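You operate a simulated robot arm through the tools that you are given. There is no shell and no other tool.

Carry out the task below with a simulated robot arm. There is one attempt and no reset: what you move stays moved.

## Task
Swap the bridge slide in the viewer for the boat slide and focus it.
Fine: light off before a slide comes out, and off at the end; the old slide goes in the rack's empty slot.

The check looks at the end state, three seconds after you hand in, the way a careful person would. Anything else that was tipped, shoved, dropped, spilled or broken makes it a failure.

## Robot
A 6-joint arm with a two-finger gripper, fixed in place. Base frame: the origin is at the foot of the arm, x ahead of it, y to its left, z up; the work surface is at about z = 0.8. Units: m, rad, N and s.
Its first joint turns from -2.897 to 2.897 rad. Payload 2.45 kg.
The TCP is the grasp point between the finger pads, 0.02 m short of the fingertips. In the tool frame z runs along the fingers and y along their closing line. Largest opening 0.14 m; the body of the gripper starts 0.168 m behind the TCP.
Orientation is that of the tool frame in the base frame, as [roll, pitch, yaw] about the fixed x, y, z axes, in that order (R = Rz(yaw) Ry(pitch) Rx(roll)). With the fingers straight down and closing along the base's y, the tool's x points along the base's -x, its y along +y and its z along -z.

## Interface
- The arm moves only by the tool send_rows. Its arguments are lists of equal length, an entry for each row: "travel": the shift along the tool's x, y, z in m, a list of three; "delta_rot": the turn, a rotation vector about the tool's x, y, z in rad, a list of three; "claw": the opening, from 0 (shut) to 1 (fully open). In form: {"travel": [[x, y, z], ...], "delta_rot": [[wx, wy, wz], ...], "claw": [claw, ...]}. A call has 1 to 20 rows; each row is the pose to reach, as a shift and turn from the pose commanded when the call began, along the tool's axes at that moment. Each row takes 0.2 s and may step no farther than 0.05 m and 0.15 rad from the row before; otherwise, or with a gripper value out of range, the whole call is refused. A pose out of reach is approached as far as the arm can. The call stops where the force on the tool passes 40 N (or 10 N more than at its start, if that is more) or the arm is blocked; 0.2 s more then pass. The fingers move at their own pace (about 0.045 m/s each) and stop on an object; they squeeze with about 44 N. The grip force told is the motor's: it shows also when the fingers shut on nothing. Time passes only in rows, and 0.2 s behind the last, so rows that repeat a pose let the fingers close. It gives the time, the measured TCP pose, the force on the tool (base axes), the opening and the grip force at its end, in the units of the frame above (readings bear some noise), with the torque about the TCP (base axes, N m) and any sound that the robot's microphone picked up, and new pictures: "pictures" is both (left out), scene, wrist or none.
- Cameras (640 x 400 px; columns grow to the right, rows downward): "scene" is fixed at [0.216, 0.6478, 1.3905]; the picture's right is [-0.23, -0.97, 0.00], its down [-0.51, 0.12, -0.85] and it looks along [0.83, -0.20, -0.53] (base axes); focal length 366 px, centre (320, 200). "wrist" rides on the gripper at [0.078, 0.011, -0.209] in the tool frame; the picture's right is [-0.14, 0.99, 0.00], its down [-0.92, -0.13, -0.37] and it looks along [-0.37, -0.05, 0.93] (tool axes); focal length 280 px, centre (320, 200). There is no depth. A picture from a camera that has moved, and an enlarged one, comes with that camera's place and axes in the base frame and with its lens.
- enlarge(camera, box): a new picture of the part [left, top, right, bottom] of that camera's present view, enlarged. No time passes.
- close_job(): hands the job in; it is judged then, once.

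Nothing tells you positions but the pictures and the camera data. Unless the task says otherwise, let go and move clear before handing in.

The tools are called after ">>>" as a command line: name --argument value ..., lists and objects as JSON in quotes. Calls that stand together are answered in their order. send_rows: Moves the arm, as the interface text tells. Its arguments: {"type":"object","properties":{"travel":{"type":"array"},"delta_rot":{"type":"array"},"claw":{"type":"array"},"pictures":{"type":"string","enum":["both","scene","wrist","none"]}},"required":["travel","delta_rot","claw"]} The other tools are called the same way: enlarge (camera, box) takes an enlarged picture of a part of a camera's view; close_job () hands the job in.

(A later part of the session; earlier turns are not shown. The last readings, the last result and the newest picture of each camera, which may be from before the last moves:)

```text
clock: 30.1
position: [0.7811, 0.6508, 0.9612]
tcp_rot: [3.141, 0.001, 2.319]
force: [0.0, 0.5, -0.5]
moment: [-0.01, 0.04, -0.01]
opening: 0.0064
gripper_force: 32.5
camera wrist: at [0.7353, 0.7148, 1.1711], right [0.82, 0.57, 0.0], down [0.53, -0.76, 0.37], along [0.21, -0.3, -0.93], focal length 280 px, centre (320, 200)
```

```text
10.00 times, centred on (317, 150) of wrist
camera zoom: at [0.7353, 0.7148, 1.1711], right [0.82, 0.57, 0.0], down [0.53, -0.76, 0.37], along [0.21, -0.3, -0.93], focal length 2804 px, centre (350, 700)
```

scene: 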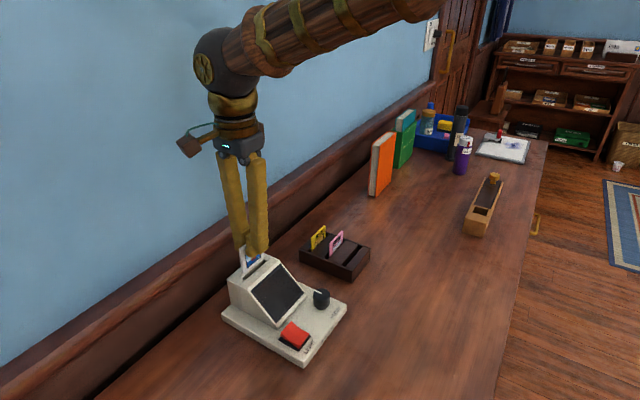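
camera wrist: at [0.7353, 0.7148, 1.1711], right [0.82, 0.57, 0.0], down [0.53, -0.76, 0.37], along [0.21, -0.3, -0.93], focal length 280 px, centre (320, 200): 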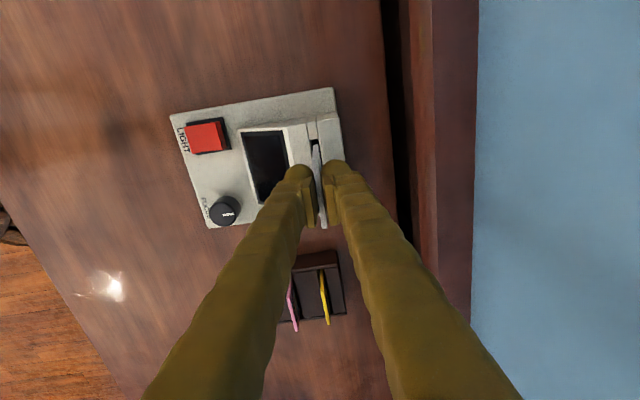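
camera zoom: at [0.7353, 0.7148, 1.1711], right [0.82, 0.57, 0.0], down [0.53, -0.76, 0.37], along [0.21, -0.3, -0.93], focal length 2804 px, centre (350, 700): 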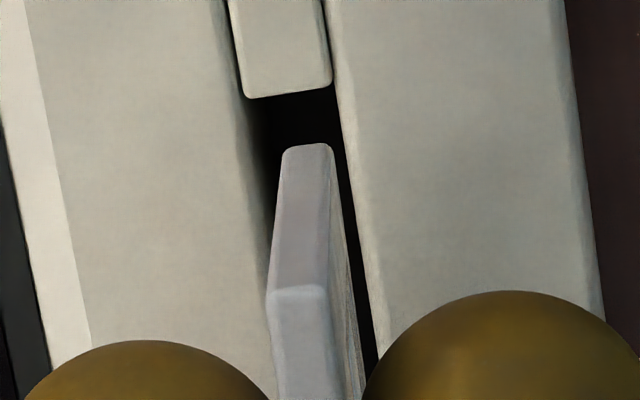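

The slide is inside the slot outline but about 1.2 mm toward the wall side. I'll correct it with a small turn and lower about 2 cm into the slot.

>>> send_rows --travel '[[0, -0.0012, 0], [0, -0.0012, 0.006], [0, -0.0012, 0.012], [0, -0.0012, 0.016], [0, -0.0012, 0.016]]' --delta_rot '[[0, 0, -0.012], [0, 0, -0.012], [0, 0, -0.012], [0, 0, -0.012], [0, 0, -0.012]]' --claw '[0, 0, 0, 0, 0]'

>>> enlarge --camera "wrist" --box '[302, 130, 332, 170]'

>>> enlarge --camera "scene" --box '[220, 220, 300, 300]'

```text
clock: 31.3
position: [0.7787, 0.6506, 0.945]
tcp_rot: [3.141, -0.001, 2.332]
force: [1.6, 0.6, -0.2]
moment: [-0.03, -0.01, 0.01]
opening: 0.006
gripper_force: 31.5
camera wrist: at [0.733, 0.7128, 1.1549], right [0.81, 0.58, 0.0], down [0.54, -0.76, 0.37], along [0.21, -0.3, -0.93], focal length 280 px, centre (320, 200)
```

scene: 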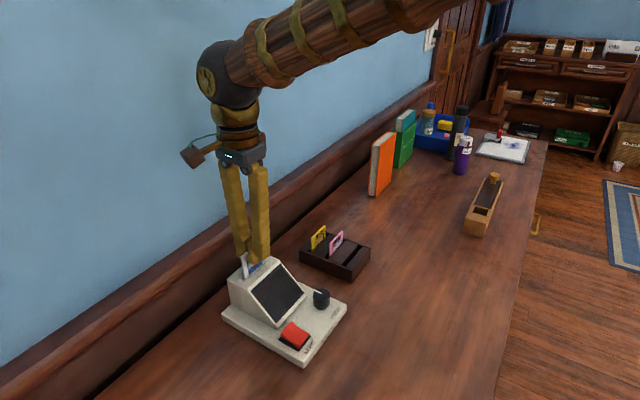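
wrist: 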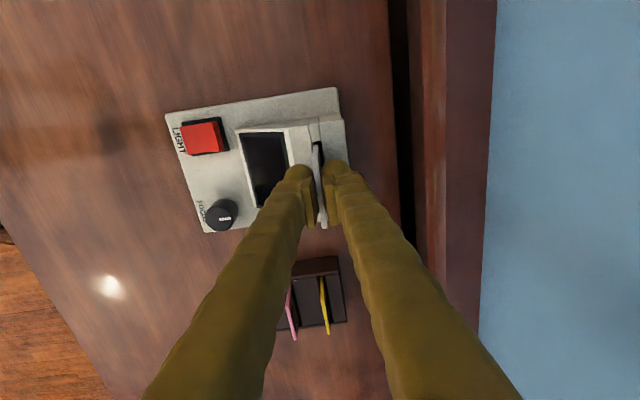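

```text
10.00 times, centred on (317, 150) of wrist
camera zoom: at [0.733, 0.7128, 1.1549], right [0.81, 0.58, 0.0], down [0.54, -0.76, 0.37], along [0.21, -0.3, -0.93], focal length 2804 px, centre (350, 700)
```

zoom: 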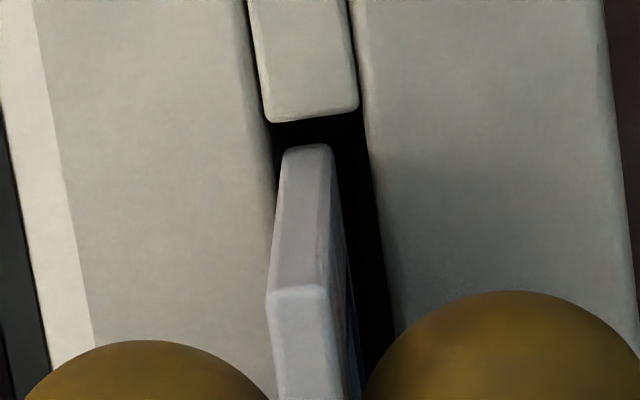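

```text
5.00 times, centred on (260, 260) of scene
camera zoom: at [0.216, 0.6478, 1.3905], right [-0.23, -0.97, 0.0], down [-0.51, 0.12, -0.85], along [0.83, -0.2, -0.53], focal length 1829 px, centre (620, -100)
```

zoom: 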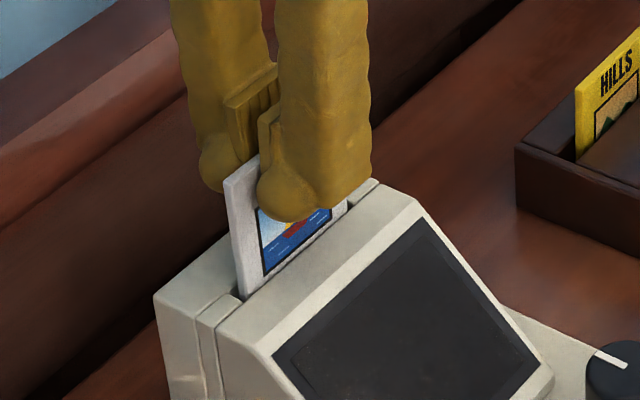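

The slide's lower edge has entered the slot with no force. It now sits about 1.3 mm toward the front, so I'll recentre and continue down in stages.

>>> send_rows --travel '[[0, 0.0012, 0], [0, 0.0012, 0.005], [0, 0.0012, 0.01], [0, 0.0012, 0.014], [0, 0.0012, 0.014]]' --delta_rot '[[0, 0, 0], [0, 0, 0], [0, 0, 0], [0, 0, 0], [0, 0, 0]]' --claw '[0, 0, 0, 0, 0]'

>>> enlarge --camera "wrist" --box '[302, 130, 332, 170]'

>>> enlarge --camera "scene" --box '[220, 220, 300, 300]'

```text
clock: 32.5
position: [0.7813, 0.6493, 0.9314]
tcp_rot: [-3.141, -0.001, 2.333]
force: [0.7, -0.4, 0.5]
moment: [-0.02, 0.03, 0.03]
opening: 0.0059
gripper_force: 31.3
camera wrist: at [0.7339, 0.7137, 1.1411], right [0.81, 0.58, 0.0], down [0.54, -0.76, 0.37], along [0.21, -0.3, -0.93], focal length 280 px, centre (320, 200)
```

scene: 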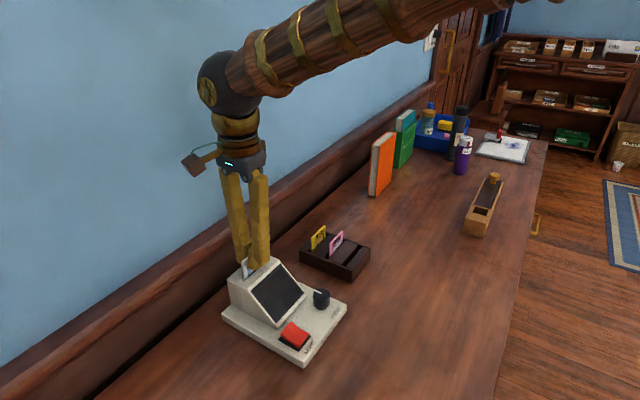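
wrist: 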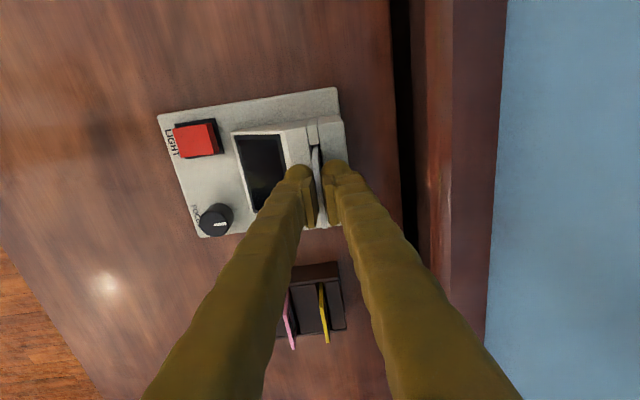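

```text
10.00 times, centred on (317, 150) of wrist
camera zoom: at [0.7339, 0.7137, 1.1411], right [0.81, 0.58, 0.0], down [0.54, -0.76, 0.37], along [0.21, -0.3, -0.93], focal length 2804 px, centre (350, 700)
```

zoom: 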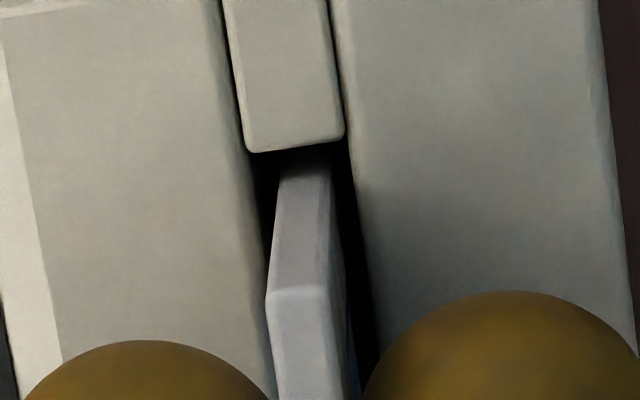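

```text
5.00 times, centred on (260, 260) of scene
camera zoom: at [0.216, 0.6478, 1.3905], right [-0.23, -0.97, 0.0], down [-0.51, 0.12, -0.85], along [0.83, -0.2, -0.53], focal length 1829 px, centre (620, -100)
```

zoom: 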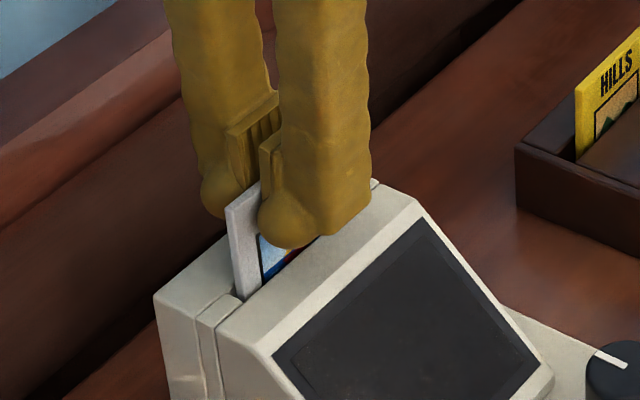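

It's sliding in freely. I'll lower the last 15 mm gently.

>>> send_rows --travel '[[0, 0.0002, 0.005], [0, 0.0002, 0.009], [0, 0.0002, 0.012], [0, 0.0002, 0.014], [0, 0.0002, 0.0155]]' --delta_rot '[[0, 0, 0], [0, 0, 0], [0, 0, 0], [0, 0, 0], [0, 0, 0]]' --claw '[0, 0, 0, 0, 0]' --pictures "none"

>>> enlarge --camera "scene" --box '[220, 220, 300, 300]'

```text
clock: 33.7
position: [0.7806, 0.6524, 0.9161]
tcp_rot: [-3.141, 0.0, 2.331]
force: [-0.1, 0.3, -0.5]
moment: [-0.03, 0.01, -0.01]
opening: 0.0062
gripper_force: 31.8
```

```text
5.00 times, centred on (260, 260) of scene
camera zoom: at [0.216, 0.6478, 1.3905], right [-0.23, -0.97, 0.0], down [-0.51, 0.12, -0.85], along [0.83, -0.2, -0.53], focal length 1829 px, centre (620, -100)
```

zoom: 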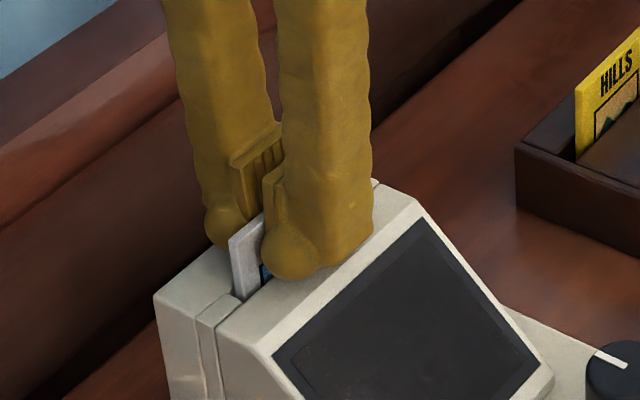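

>>> send_rows --travel '[[0, 0, 0.001], [0, 0, 0.0015]]' --delta_rot '[[0, 0, 0], [0, 0, 0]]' --claw '[0, 0]' --pictures "none"

```text
clock: 34.3
position: [0.7802, 0.6511, 0.9147]
tcp_rot: [3.14, 0.0, 2.332]
force: [0.5, -0.1, 2.1]
moment: [-0.04, -0.04, -0.01]
opening: 0.0061
gripper_force: 31.4
```

>>> send_rows --travel '[[0, 0, 0.001]]' --delta_rot '[[0, 0, 0]]' --claw '[0]' --pictures "none"

```text
clock: 34.7
position: [0.7821, 0.6509, 0.9136]
tcp_rot: [3.139, 0.001, 2.332]
force: [1.5, -0.8, 10.6]
moment: [-0.03, -0.03, -0.01]
opening: 0.0061
gripper_force: 31.5
```

The slide is seated, with a 10 N floor reaction at the expected height. I'll open slightly and lift clear.

>>> send_rows --travel '[[0, 0, -0.0005], [0, 0, -0.001], [0, 0, -0.001], [0, 0, -0.001], [0, 0, -0.02], [0, 0, -0.05], [0, 0, -0.09]]' --delta_rot '[[0, 0, 0], [0, 0, 0], [0, 0, 0], [0, 0, 0], [0, 0, 0], [0, 0, 0], [0, 0, 0]]' --claw '[0, 0.05, 0.1, 0.15, 0.2, 0.2, 0.2]'

>>> enlarge --camera "scene" --box '[210, 230, 370, 370]'

>>> enlarge --camera "wrist" --box '[170, 70, 370, 240]'

```text
clock: 36.3
position: [0.7811, 0.651, 1.0029]
tcp_rot: [-3.14, -0.002, 2.33]
force: [-0.1, -0.2, -0.4]
moment: [0.02, -0.02, 0.02]
opening: 0.028
gripper_force: 0.1
camera wrist: at [0.7337, 0.7136, 1.2128], right [0.81, 0.58, 0.0], down [0.54, -0.76, 0.37], along [0.21, -0.3, -0.93], focal length 280 px, centre (320, 200)
```

scene: 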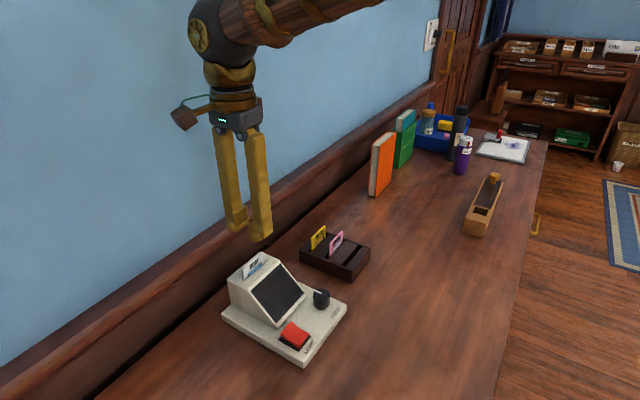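
wrist: 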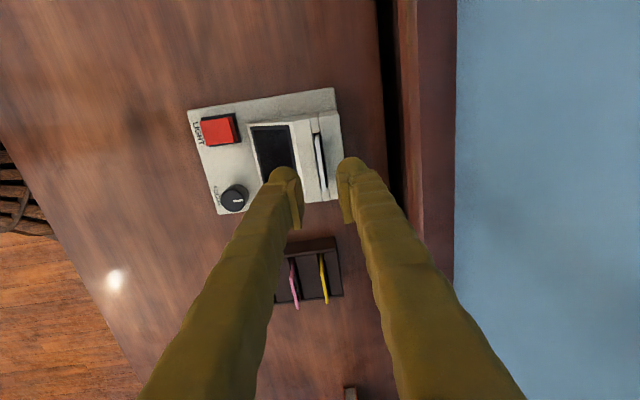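

```text
2.86 times, centred on (290, 300) of scene
camera zoom: at [0.216, 0.6478, 1.3905], right [-0.23, -0.97, 0.0], down [-0.51, 0.12, -0.85], along [0.83, -0.2, -0.53], focal length 1045 px, centre (406, -86)
```

zoom: 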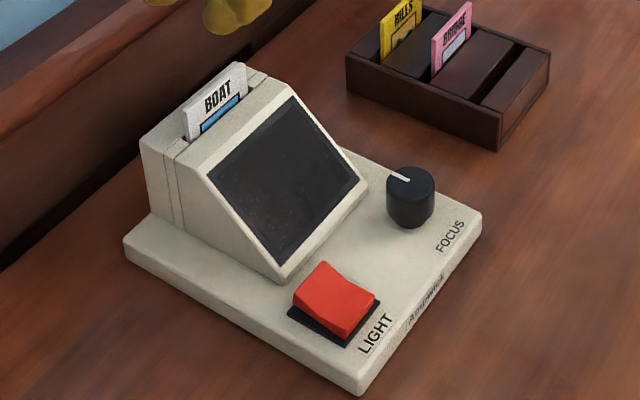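

```text
2.35 times, centred on (270, 155) of wrist
camera zoom: at [0.7337, 0.7136, 1.2128], right [0.81, 0.58, 0.0], down [0.54, -0.76, 0.37], along [0.21, -0.3, -0.93], focal length 660 px, centre (438, 306)
```

zoom: 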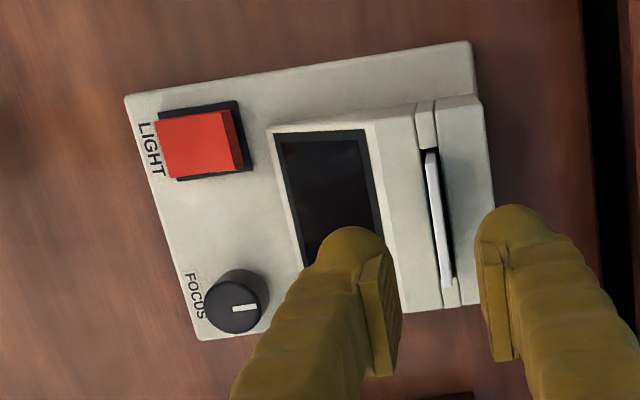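

Boat is seated in the viewer. Next is light on: the rear half of the rocker must be pressed, close to the housing, so I'll open the jaws wide and use only the wall-side finger. First I'll hover for a measurement.

>>> send_rows --travel '[[0.006, -0.036, 0], [0.012, -0.072, 0], [0.018, -0.108, 0], [0.0247, -0.1435, 0], [0.0247, -0.1435, 0.03], [0.0247, -0.1435, 0.03]]' --delta_rot '[[0, 0, 0], [0, 0, 0], [0, 0, 0], [0, 0, 0], [0, 0, 0], [0, 0, 0]]' --claw '[0.2, 0.3, 0.5, 0.7, 0.7, 0.7]'

>>> enlarge --camera "wrist" --box '[270, 70, 410, 190]'

>>> enlarge --camera "scene" --box '[260, 300, 340, 370]'

```text
clock: 37.7
position: [0.6585, 0.5709, 0.9747]
tcp_rot: [3.141, 0.001, 2.332]
force: [1.3, 1.0, 0.2]
moment: [0.01, -0.01, -0.01]
opening: 0.0977
gripper_force: 0.1
camera wrist: at [0.6119, 0.6336, 1.1846], right [0.81, 0.58, 0.0], down [0.54, -0.76, 0.37], along [0.21, -0.3, -0.93], focal length 280 px, centre (320, 200)
```

scene: 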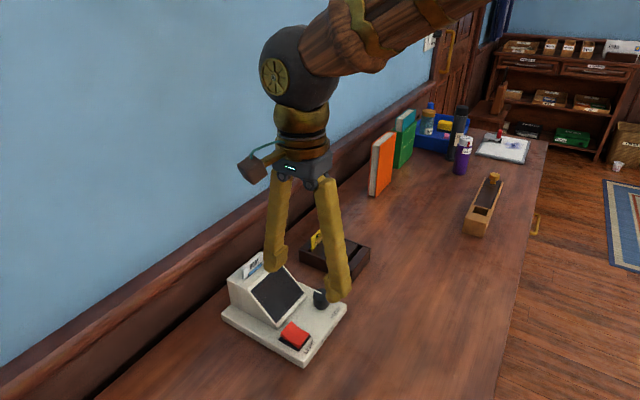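
wrist: 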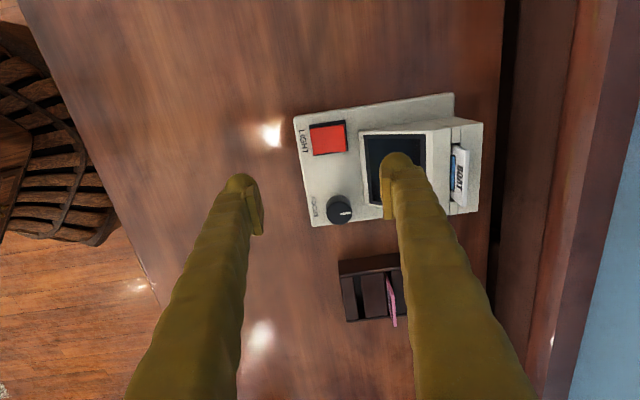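

```text
3.33 times, centred on (340, 130) of wrist
camera zoom: at [0.6119, 0.6336, 1.1846], right [0.81, 0.58, 0.0], down [0.54, -0.76, 0.37], along [0.21, -0.3, -0.93], focal length 935 px, centre (253, 433)
```

zoom: 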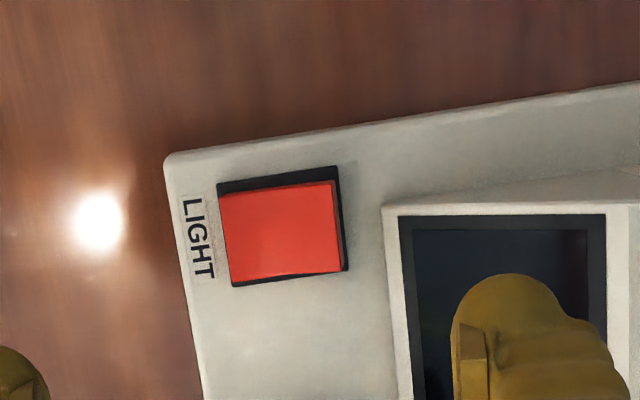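

```text
5.71 times, centred on (300, 335) of scene
camera zoom: at [0.216, 0.6478, 1.3905], right [-0.23, -0.97, 0.0], down [-0.51, 0.12, -0.85], along [0.83, -0.2, -0.53], focal length 2090 px, centre (434, -571)
```

zoom: 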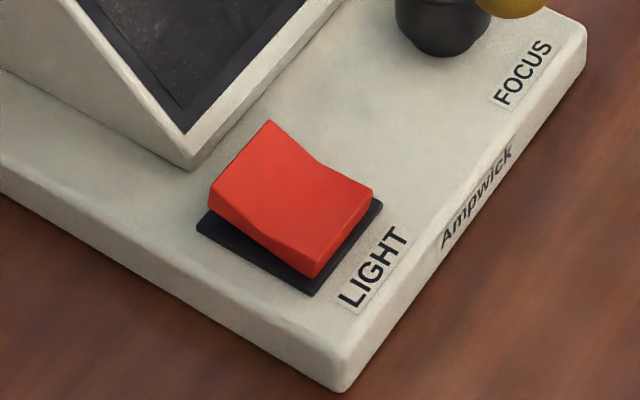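

The rocker pivot is about 13 mm toward the wall from the tool line. I'll place the wall-side finger on its raised rear half, with the other finger hanging clear of the viewer's front, and press.

>>> send_rows --travel '[[0.009, -0.016, 0.0], [0.018, -0.0327, 0.02], [0.018, -0.0327, 0.06], [0.018, -0.0327, 0.09], [0.018, -0.0327, 0.09]]' --delta_rot '[[0, 0, 0], [0, 0, 0], [0, 0, 0], [0, 0, 0], [0, 0, 0]]' --claw '[0.7, 0.7, 0.7, 0.7, 0.7]'

>>> enlarge --camera "wrist" --box '[330, 100, 470, 220]'

>>> enlarge --camera "scene" --box '[250, 290, 350, 380]'

```text
clock: 38.9
position: [0.6235, 0.5616, 0.8831]
tcp_rot: [3.141, 0.0, 2.332]
force: [0.2, -0.3, 0.3]
moment: [-0.02, -0.01, -0.01]
opening: 0.0981
gripper_force: 0.0
camera wrist: at [0.5768, 0.6243, 1.0931], right [0.81, 0.58, 0.0], down [0.54, -0.76, 0.37], along [0.21, -0.3, -0.93], focal length 280 px, centre (320, 200)
```

scene: 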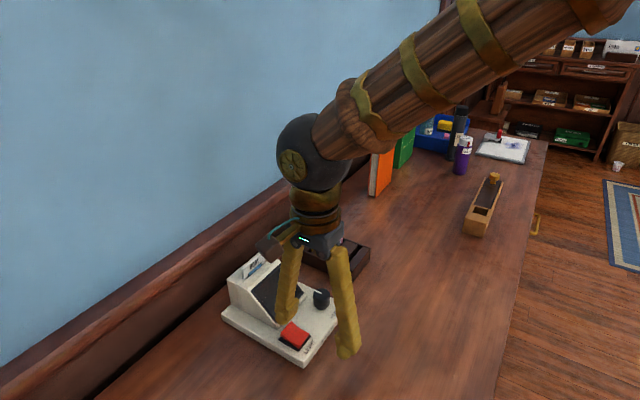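
wrist: 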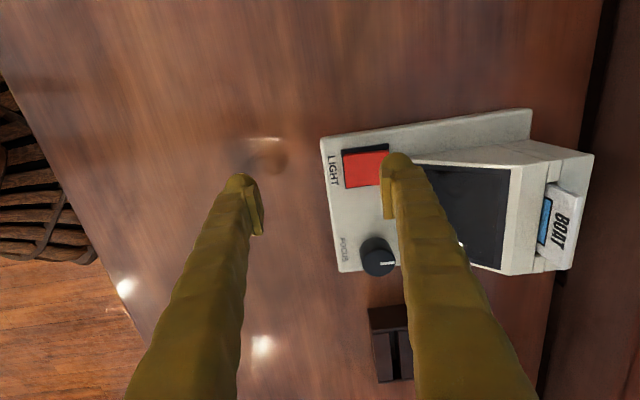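

```text
3.33 times, centred on (400, 160) of wrist
camera zoom: at [0.5768, 0.6243, 1.0931], right [0.81, 0.58, 0.0], down [0.54, -0.76, 0.37], along [0.21, -0.3, -0.93], focal length 935 px, centre (53, 333)
```

zoom: 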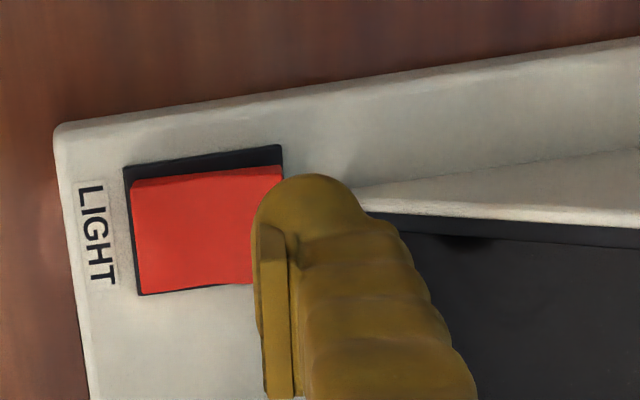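

```text
4.44 times, centred on (300, 335) of scene
camera zoom: at [0.216, 0.6478, 1.3905], right [-0.23, -0.97, 0.0], down [-0.51, 0.12, -0.85], along [0.83, -0.2, -0.53], focal length 1626 px, centre (409, -400)
```

zoom: 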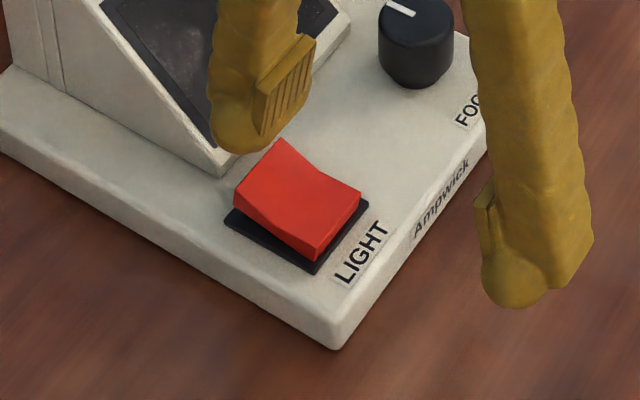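

The finger's contact strip lies between the pivot and the rear edge and clears the housing. Pressing gently.

>>> send_rows --travel '[[0, 0, 0.015], [0, 0, 0.022], [0, 0, 0.026], [0, 0, 0.028], [0, 0, 0.03]]' --delta_rot '[[0, 0, 0], [0, 0, 0], [0, 0, 0], [0, 0, 0], [0, 0, 0]]' --claw '[0.7, 0.7, 0.7, 0.7, 0.7]'

>>> enlarge --camera "wrist" --box '[330, 100, 530, 280]'

>>> enlarge --camera "scene" --box '[220, 240, 350, 380]'

```text
clock: 40.1
position: [0.624, 0.5619, 0.8531]
tcp_rot: [-3.141, 0.0, 2.333]
force: [0.9, 0.1, 0.7]
moment: [0.01, 0.02, 0.01]
opening: 0.0979
gripper_force: 0.1
camera wrist: at [0.5767, 0.6236, 1.0628], right [0.81, 0.58, 0.0], down [0.54, -0.76, 0.37], along [0.21, -0.3, -0.93], focal length 280 px, centre (320, 200)
```

scene: 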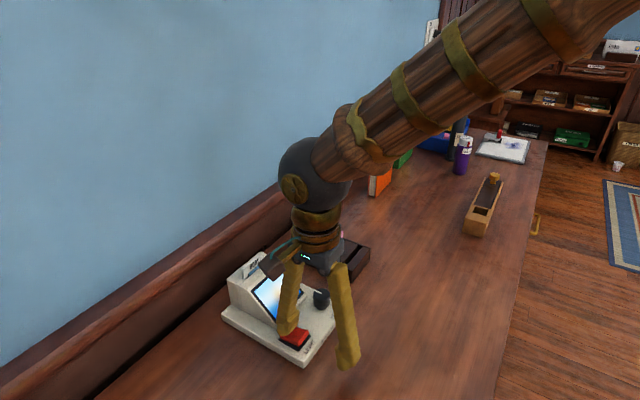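
wrist: 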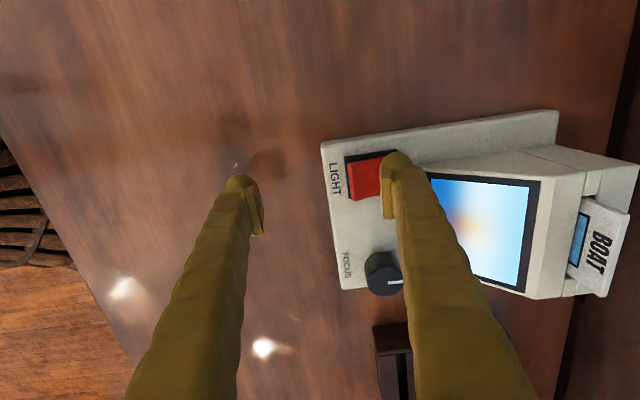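

```text
2.22 times, centred on (430, 190) of wrist
camera zoom: at [0.5767, 0.6236, 1.0628], right [0.81, 0.58, 0.0], down [0.54, -0.76, 0.37], along [0.21, -0.3, -0.93], focal length 623 px, centre (76, 222)
```

zoom: 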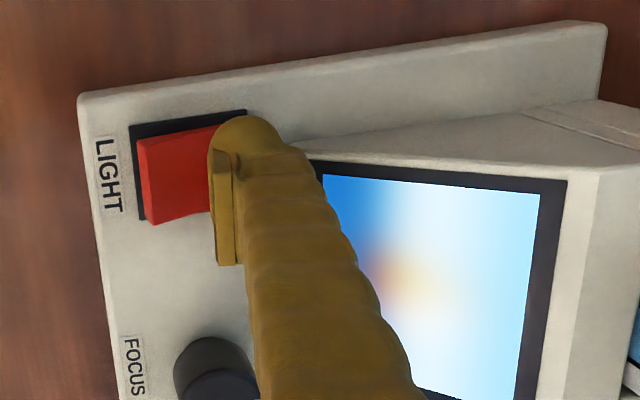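

```text
2.86 times, centred on (285, 310) of scene
camera zoom: at [0.216, 0.6478, 1.3905], right [-0.23, -0.97, 0.0], down [-0.51, 0.12, -0.85], along [0.83, -0.2, -0.53], focal length 1045 px, centre (420, -114)
```

zoom: 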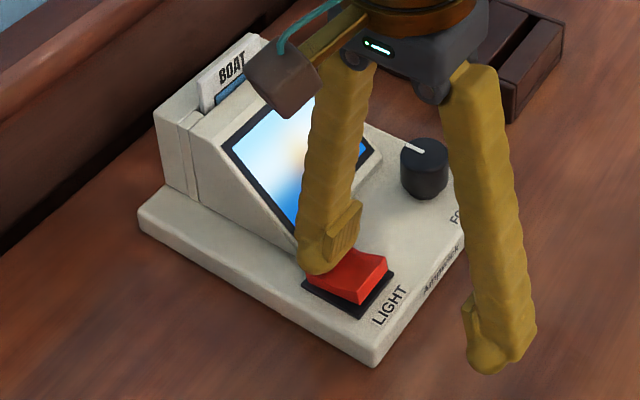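

The light is on and the screen shows a blurred boat picture. I'll lift clear and look at the screen, the knob and the rocker.

>>> send_rows --travel '[[0, 0, -0.03], [0, 0, -0.07], [0, 0, -0.11], [0, -0.02, -0.15], [0, -0.05, -0.15]]' --delta_rot '[[0, 0, 0], [0, 0, 0], [0, 0, 0], [0, 0, 0], [0, 0, 0]]' --claw '[0.7, 0.7, 0.7, 0.7, 0.7]'

>>> enlarge --camera "scene" --box '[240, 250, 350, 370]'

>>> enlarge --camera "wrist" --box '[300, 80, 500, 240]'

```text
clock: 41.3
position: [0.5901, 0.5246, 1.0018]
tcp_rot: [3.141, -0.001, 2.331]
force: [0.1, -0.2, -0.4]
moment: [-0.01, -0.01, 0.0]
opening: 0.0981
gripper_force: 0.1
camera wrist: at [0.5424, 0.5878, 1.2122], right [0.81, 0.58, 0.0], down [0.54, -0.76, 0.37], along [0.21, -0.3, -0.93], focal length 280 px, centre (320, 200)
```

scene: 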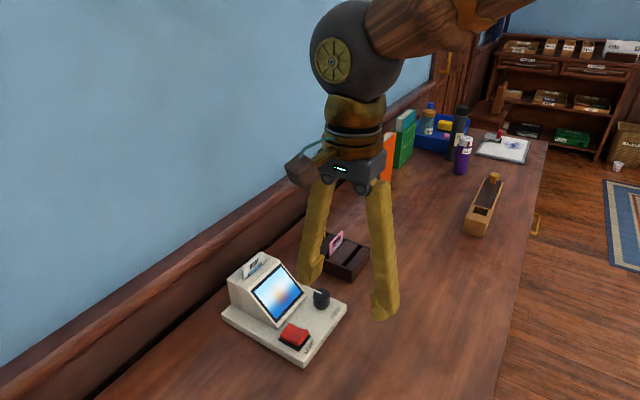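
wrist: 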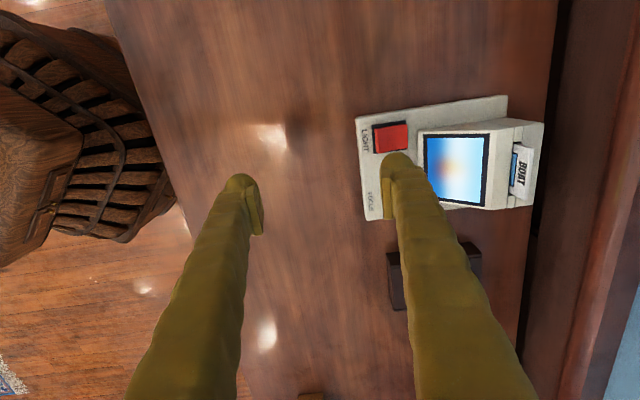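

```text
3.33 times, centred on (295, 310) of scene
camera zoom: at [0.216, 0.6478, 1.3905], right [-0.23, -0.97, 0.0], down [-0.51, 0.12, -0.85], along [0.83, -0.2, -0.53], focal length 1219 px, centre (403, -167)
```

zoom: 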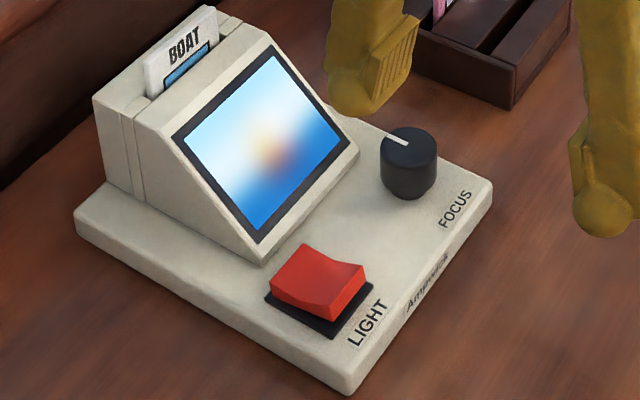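

```text
2.50 times, centred on (400, 160) of wrist
camera zoom: at [0.5424, 0.5878, 1.2122], right [0.81, 0.58, 0.0], down [0.54, -0.76, 0.37], along [0.21, -0.3, -0.93], focal length 701 px, centre (120, 300)
```

zoom: 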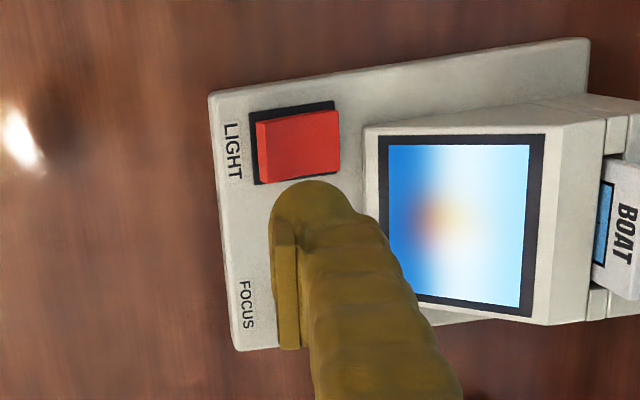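

I can see the blurred boat. I'll rotate the gripper 90° so it closes along the viewer's width, which keeps the fingers away from the housing and lets the wrist camera face the screen, and move above the knob at about (0.72, 0.526).

>>> send_rows --travel '[[-0.008, 0.0087, 0], [-0.016, 0.0173, 0], [-0.024, 0.026, 0], [-0.032, 0.0346, 0], [-0.04, 0.0433, 0], [-0.048, 0.052, 0], [-0.056, 0.0606, 0], [-0.064, 0.0692, 0], [-0.072, 0.078, 0], [-0.08, 0.0866, 0.01], [-0.0886, 0.0952, 0.03], [-0.0886, 0.0952, 0.03]]' --delta_rot '[[0, 0, -0.1427], [0, 0, -0.2855], [0, 0, -0.4282], [0, 0, -0.5709], [0, 0, -0.7136], [0, 0, -0.8564], [0, 0, -0.9991], [0, 0, -1.1418], [0, 0, -1.2845], [0, 0, -1.4273], [0, 0, -1.57], [0, 0, -1.57]]' --claw '[0.7, 0.7, 0.6, 0.5, 0.45, 0.45, 0.45, 0.45, 0.45, 0.45, 0.45, 0.45]'

>>> enlarge --camera "scene" --box '[240, 230, 350, 370]'

>>> enlarge --camera "wrist" --box '[220, 60, 420, 240]'

```text
clock: 43.9
position: [0.7189, 0.5269, 0.9743]
tcp_rot: [3.141, 0.0, -2.381]
force: [-0.1, -0.5, -0.6]
moment: [-0.01, 0.02, 0.02]
opening: 0.0632
gripper_force: 0.1
camera wrist: at [0.6536, 0.4798, 1.183], right [-0.58, 0.81, 0.0], down [0.75, 0.54, 0.37], along [0.3, 0.22, -0.93], focal length 280 px, centre (320, 200)
```

scene: 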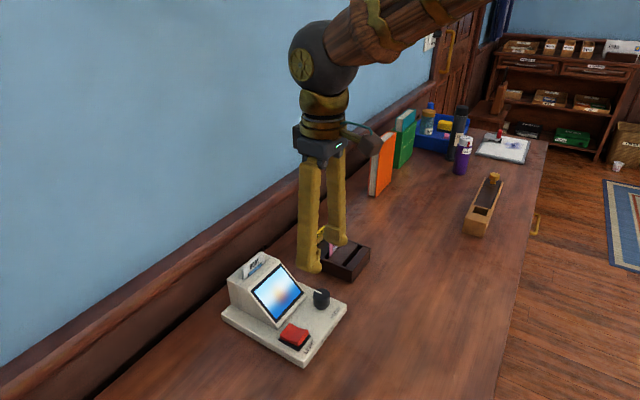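
wrist: 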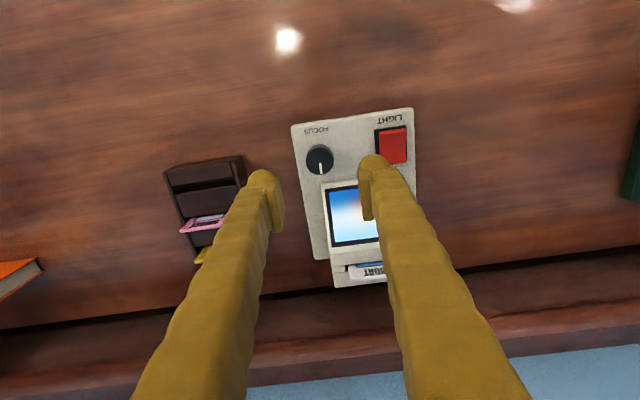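

```text
2.86 times, centred on (295, 300) of scene
camera zoom: at [0.216, 0.6478, 1.3905], right [-0.23, -0.97, 0.0], down [-0.51, 0.12, -0.85], along [0.83, -0.2, -0.53], focal length 1045 px, centre (391, -86)
```

zoom: 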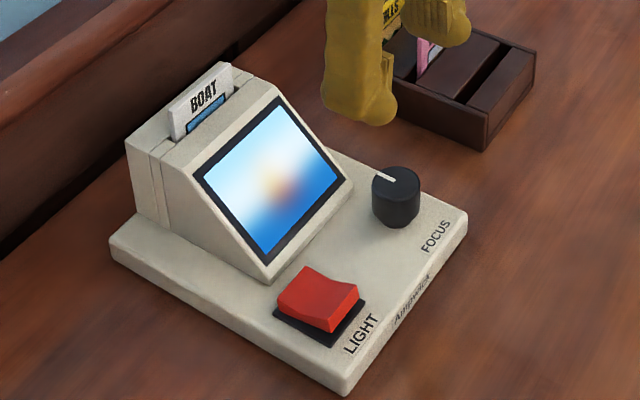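

```text
2.22 times, centred on (320, 150) of wrist
camera zoom: at [0.6536, 0.4798, 1.183], right [-0.58, 0.81, 0.0], down [0.75, 0.54, 0.37], along [0.3, 0.22, -0.93], focal length 623 px, centre (320, 311)
```

zoom: 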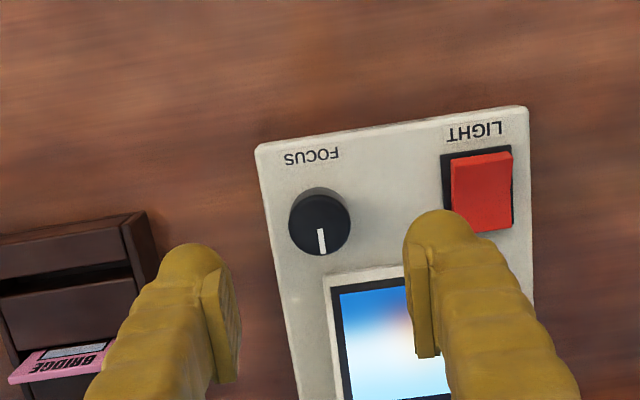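

The knob is almost directly under the tool, its pointer aimed at the screen, with a diameter of about 33 mm. I'll lower partway and check centring.

>>> send_rows --travel '[[-0.004, 0, 0.02], [-0.004, 0, 0.05], [-0.004, 0, 0.075], [-0.004, 0, 0.075]]' --delta_rot '[[0, 0, 0], [0, 0, 0], [0, 0, 0], [0, 0, 0]]' --claw '[0.45, 0.45, 0.45, 0.45]'

>>> enlarge --camera "scene" --box '[240, 250, 350, 370]'

>>> enlarge --camera "wrist" --box '[240, 90, 400, 230]'

```text
clock: 44.9
position: [0.7206, 0.531, 0.898]
tcp_rot: [3.14, -0.001, -2.382]
force: [-0.2, 0.4, -0.7]
moment: [0.02, -0.01, 0.02]
opening: 0.0629
gripper_force: 0.0
camera wrist: at [0.6558, 0.4837, 1.1077], right [-0.58, 0.81, 0.0], down [0.76, 0.54, 0.37], along [0.3, 0.22, -0.93], focal length 280 px, centre (320, 200)
```

scene: 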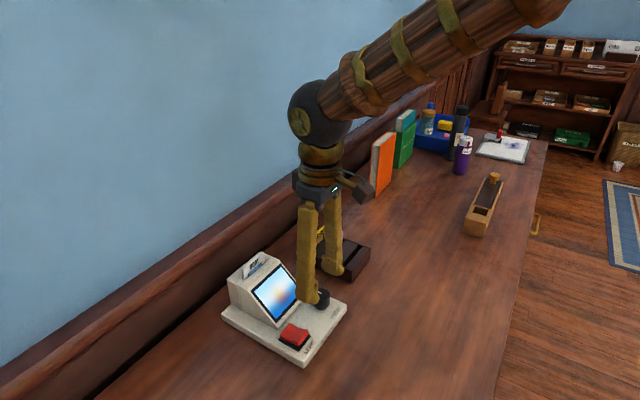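
wrist: 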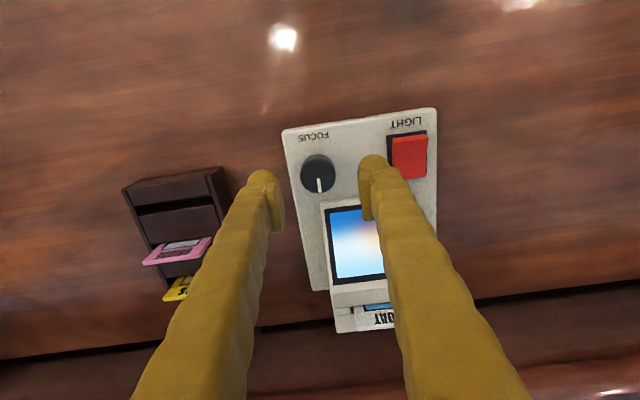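

```text
3.33 times, centred on (295, 310) of scene
camera zoom: at [0.216, 0.6478, 1.3905], right [-0.23, -0.97, 0.0], down [-0.51, 0.12, -0.85], along [0.83, -0.2, -0.53], focal length 1219 px, centre (403, -167)
```

zoom: 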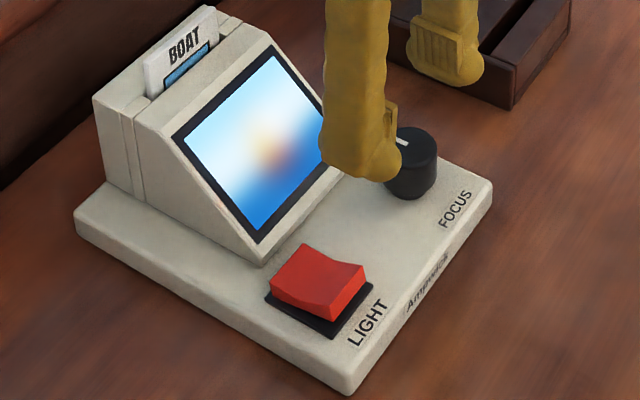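

```text
2.86 times, centred on (320, 160) of wrist
camera zoom: at [0.6558, 0.4837, 1.1077], right [-0.58, 0.81, 0.0], down [0.76, 0.54, 0.37], along [0.3, 0.22, -0.93], focal length 801 px, centre (320, 314)
```

zoom: 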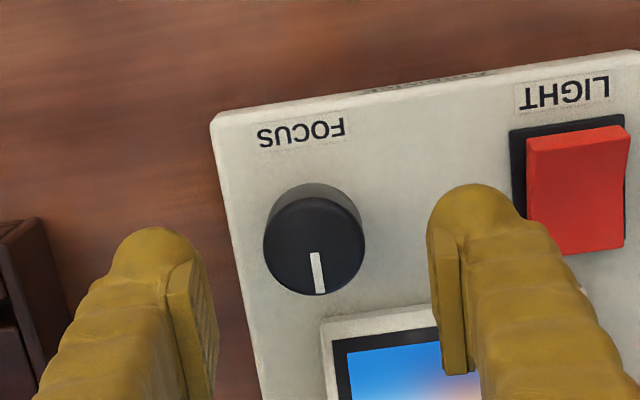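

I'll correct by 2 mm on both axes and lower so the fingertips straddle the knob's upper half.

>>> send_rows --travel '[[0.002, -0.0018, 0.01], [0.002, -0.0018, 0.022], [0.002, -0.0018, 0.03], [0.002, -0.0018, 0.036], [0.002, -0.0018, 0.036]]' --delta_rot '[[0, 0, 0], [0, 0, 0], [0, 0, 0], [0, 0, 0], [0, 0, 0]]' --claw '[0.45, 0.45, 0.45, 0.4, 0.4]'

>>> enlarge --camera "scene" --box '[240, 250, 350, 370]'

>>> enlarge --camera "wrist" --box '[240, 110, 400, 250]'

```text
clock: 46.1
position: [0.7209, 0.5275, 0.863]
tcp_rot: [-3.141, 0.0, -2.382]
force: [0.2, 0.6, 0.5]
moment: [0.0, -0.02, 0.0]
opening: 0.056
gripper_force: 0.0
camera wrist: at [0.6553, 0.4806, 1.0718], right [-0.58, 0.81, 0.0], down [0.76, 0.54, 0.37], along [0.3, 0.22, -0.93], focal length 280 px, centre (320, 200)
```

scene: 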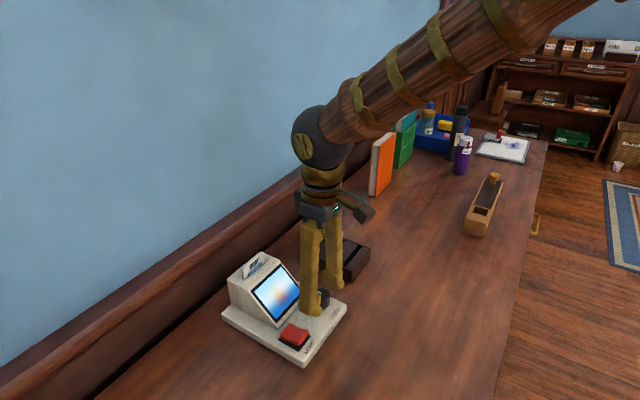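
wrist: 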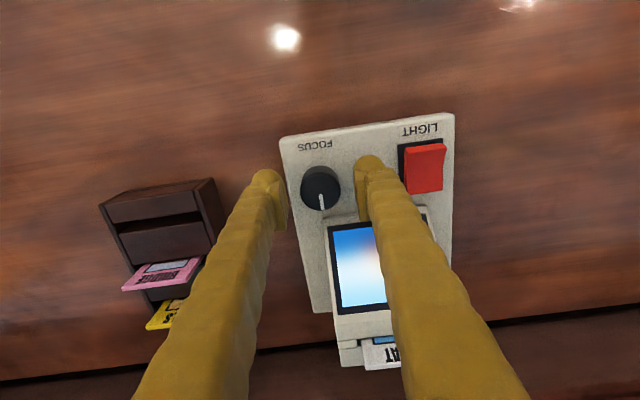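

```text
3.33 times, centred on (295, 310) of scene
camera zoom: at [0.216, 0.6478, 1.3905], right [-0.23, -0.97, 0.0], down [-0.51, 0.12, -0.85], along [0.83, -0.2, -0.53], focal length 1219 px, centre (403, -167)
```

zoom: 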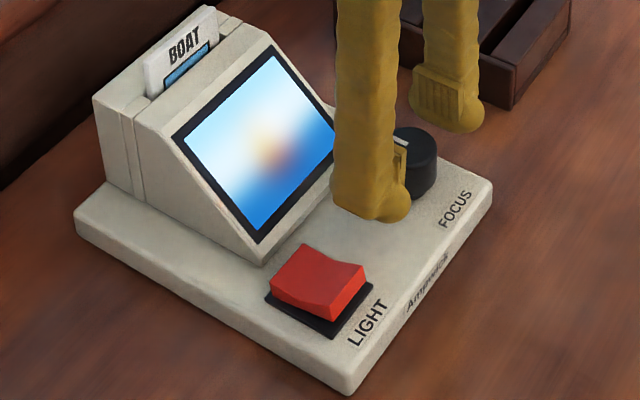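

```text
2.86 times, centred on (320, 180) of wrist
camera zoom: at [0.6553, 0.4806, 1.0718], right [-0.58, 0.81, 0.0], down [0.76, 0.54, 0.37], along [0.3, 0.22, -0.93], focal length 801 px, centre (320, 257)
```

zoom: 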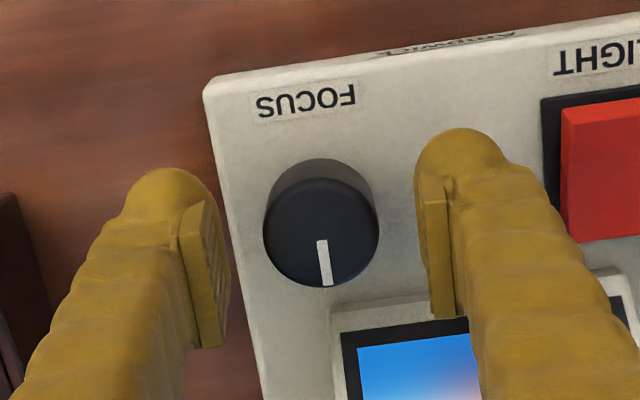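

The knob is centred between the fingers. I'll lower 6 mm more and close on it.

>>> send_rows --travel '[[-0.001, 0, 0.003], [-0.001, 0, 0.006], [-0.001, 0, 0.006], [-0.001, 0, 0.006], [-0.001, 0, 0.006], [-0.001, 0, 0.006], [-0.001, 0, 0.006]]' --delta_rot '[[0, 0, 0], [0, 0, 0], [0, 0, 0], [0, 0, 0], [0, 0, 0], [0, 0, 0], [0, 0, 0]]' --claw '[0.4, 0.4, 0.3, 0.27, 0.24, 0.2, 0.2]'

>>> enlarge --camera "scene" --box '[240, 250, 350, 370]'

>>> enlarge --camera "wrist" --box '[240, 110, 440, 320]'

```text
clock: 47.7
position: [0.72, 0.5287, 0.8562]
tcp_rot: [3.14, -0.001, -2.381]
force: [1.9, -2.5, 0.3]
moment: [-0.06, -0.06, -0.01]
opening: 0.0326
gripper_force: 38.7
camera wrist: at [0.6556, 0.4813, 1.0657], right [-0.58, 0.81, 0.0], down [0.76, 0.54, 0.37], along [0.3, 0.22, -0.93], focal length 280 px, centre (320, 200)
```

scene: 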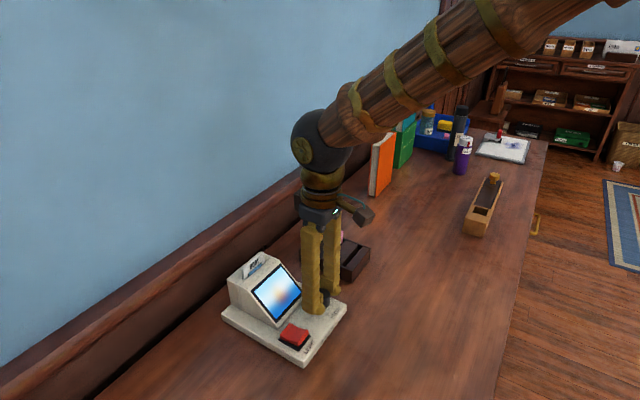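
wrist: 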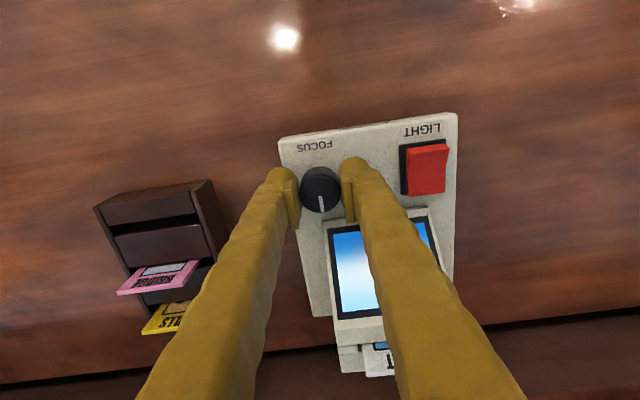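

```text
3.33 times, centred on (295, 310) of scene
camera zoom: at [0.216, 0.6478, 1.3905], right [-0.23, -0.97, 0.0], down [-0.51, 0.12, -0.85], along [0.83, -0.2, -0.53], focal length 1219 px, centre (403, -167)
```

zoom: 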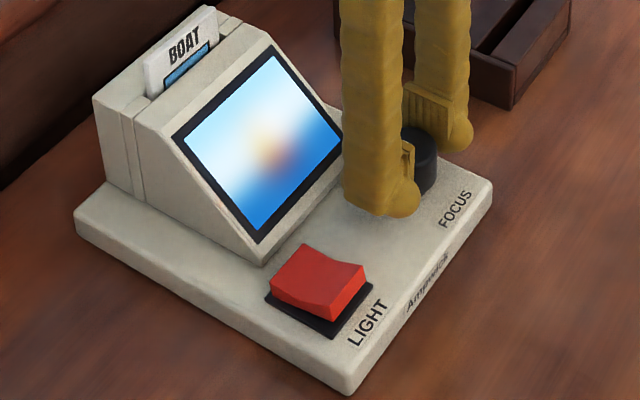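

```text
1.90 times, centred on (340, 215) of wrist
camera zoom: at [0.6556, 0.4813, 1.0657], right [-0.58, 0.81, 0.0], down [0.76, 0.54, 0.37], along [0.3, 0.22, -0.93], focal length 534 px, centre (282, 171)
```

zoom: 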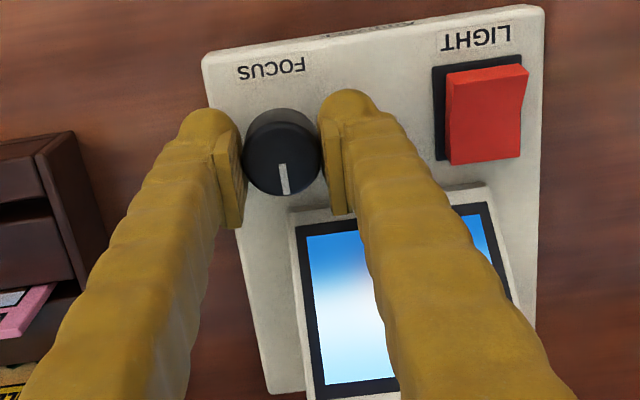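

The knob is gripped and the scene camera has a clear view of the screen. I'll try a small clockwise turn (seen from above) and watch the sharpness.

>>> send_rows --travel '[[0, 0, 0], [0, 0, 0], [0, 0, 0], [0, 0, 0]]' --delta_rot '[[0, 0, 0.08], [0, 0, 0.16], [0, 0, 0.24], [0, 0, 0.24]]' --claw '[0.2, 0.2, 0.2, 0.2]'

>>> enlarge --camera "scene" --box '[240, 250, 350, 370]'

>>> enlarge --camera "wrist" --box '[240, 110, 440, 320]'

```text
clock: 48.7
position: [0.7208, 0.5274, 0.8561]
tcp_rot: [3.138, 0.0, -2.622]
force: [-1.0, 3.2, 0.2]
moment: [-0.02, 0.14, 0.01]
opening: 0.0325
gripper_force: 44.1
camera wrist: at [0.6467, 0.4978, 1.0658], right [-0.37, 0.93, 0.0], down [0.86, 0.35, 0.37], along [0.34, 0.14, -0.93], focal length 280 px, centre (320, 200)
```

scene: 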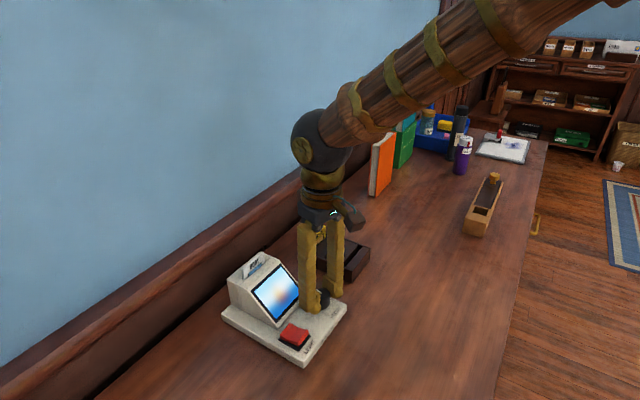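
wrist: 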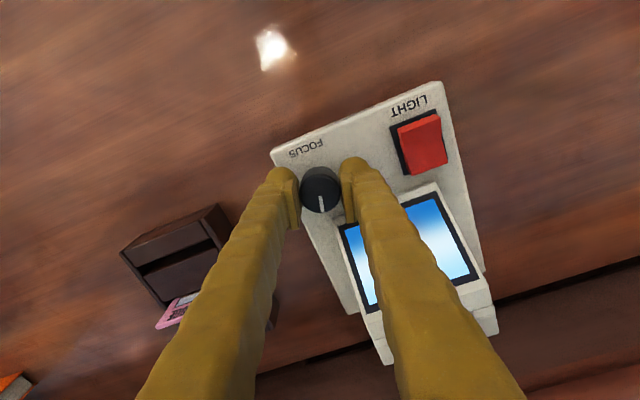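

```text
3.33 times, centred on (295, 310) of scene
camera zoom: at [0.216, 0.6478, 1.3905], right [-0.23, -0.97, 0.0], down [-0.51, 0.12, -0.85], along [0.83, -0.2, -0.53], focal length 1219 px, centre (403, -167)
```

zoom: 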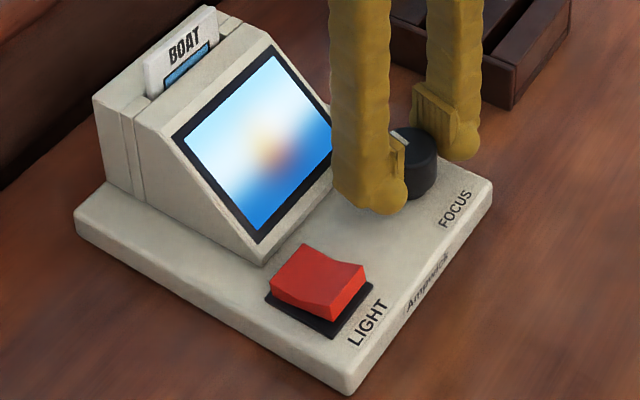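

```text
1.90 times, centred on (340, 215) of wrist
camera zoom: at [0.6467, 0.4978, 1.0658], right [-0.37, 0.93, 0.0], down [0.86, 0.35, 0.37], along [0.34, 0.14, -0.93], focal length 534 px, centre (282, 171)
```

zoom: 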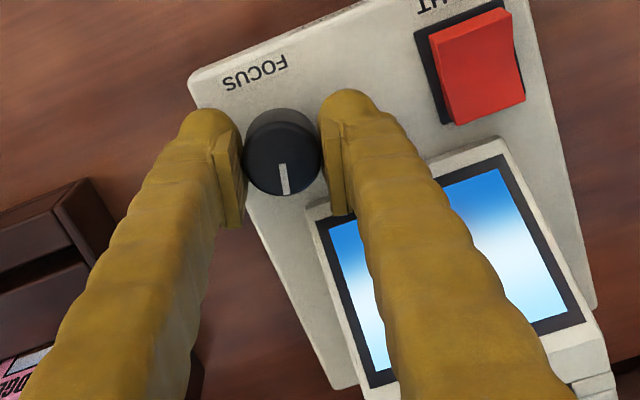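

>>> enlarge --camera "scene" --box '[250, 260, 306, 326]'

```text
6.06 times, centred on (278, 293) of scene
camera zoom: at [0.216, 0.6478, 1.3905], right [-0.23, -0.97, 0.0], down [-0.51, 0.12, -0.85], along [0.83, -0.2, -0.53], focal length 2217 px, centre (574, -364)
```

zoom: 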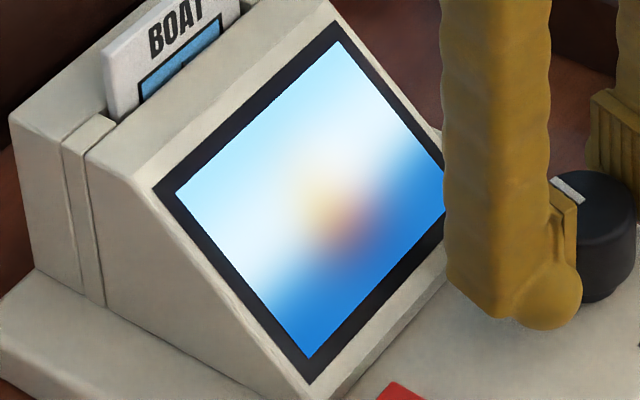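

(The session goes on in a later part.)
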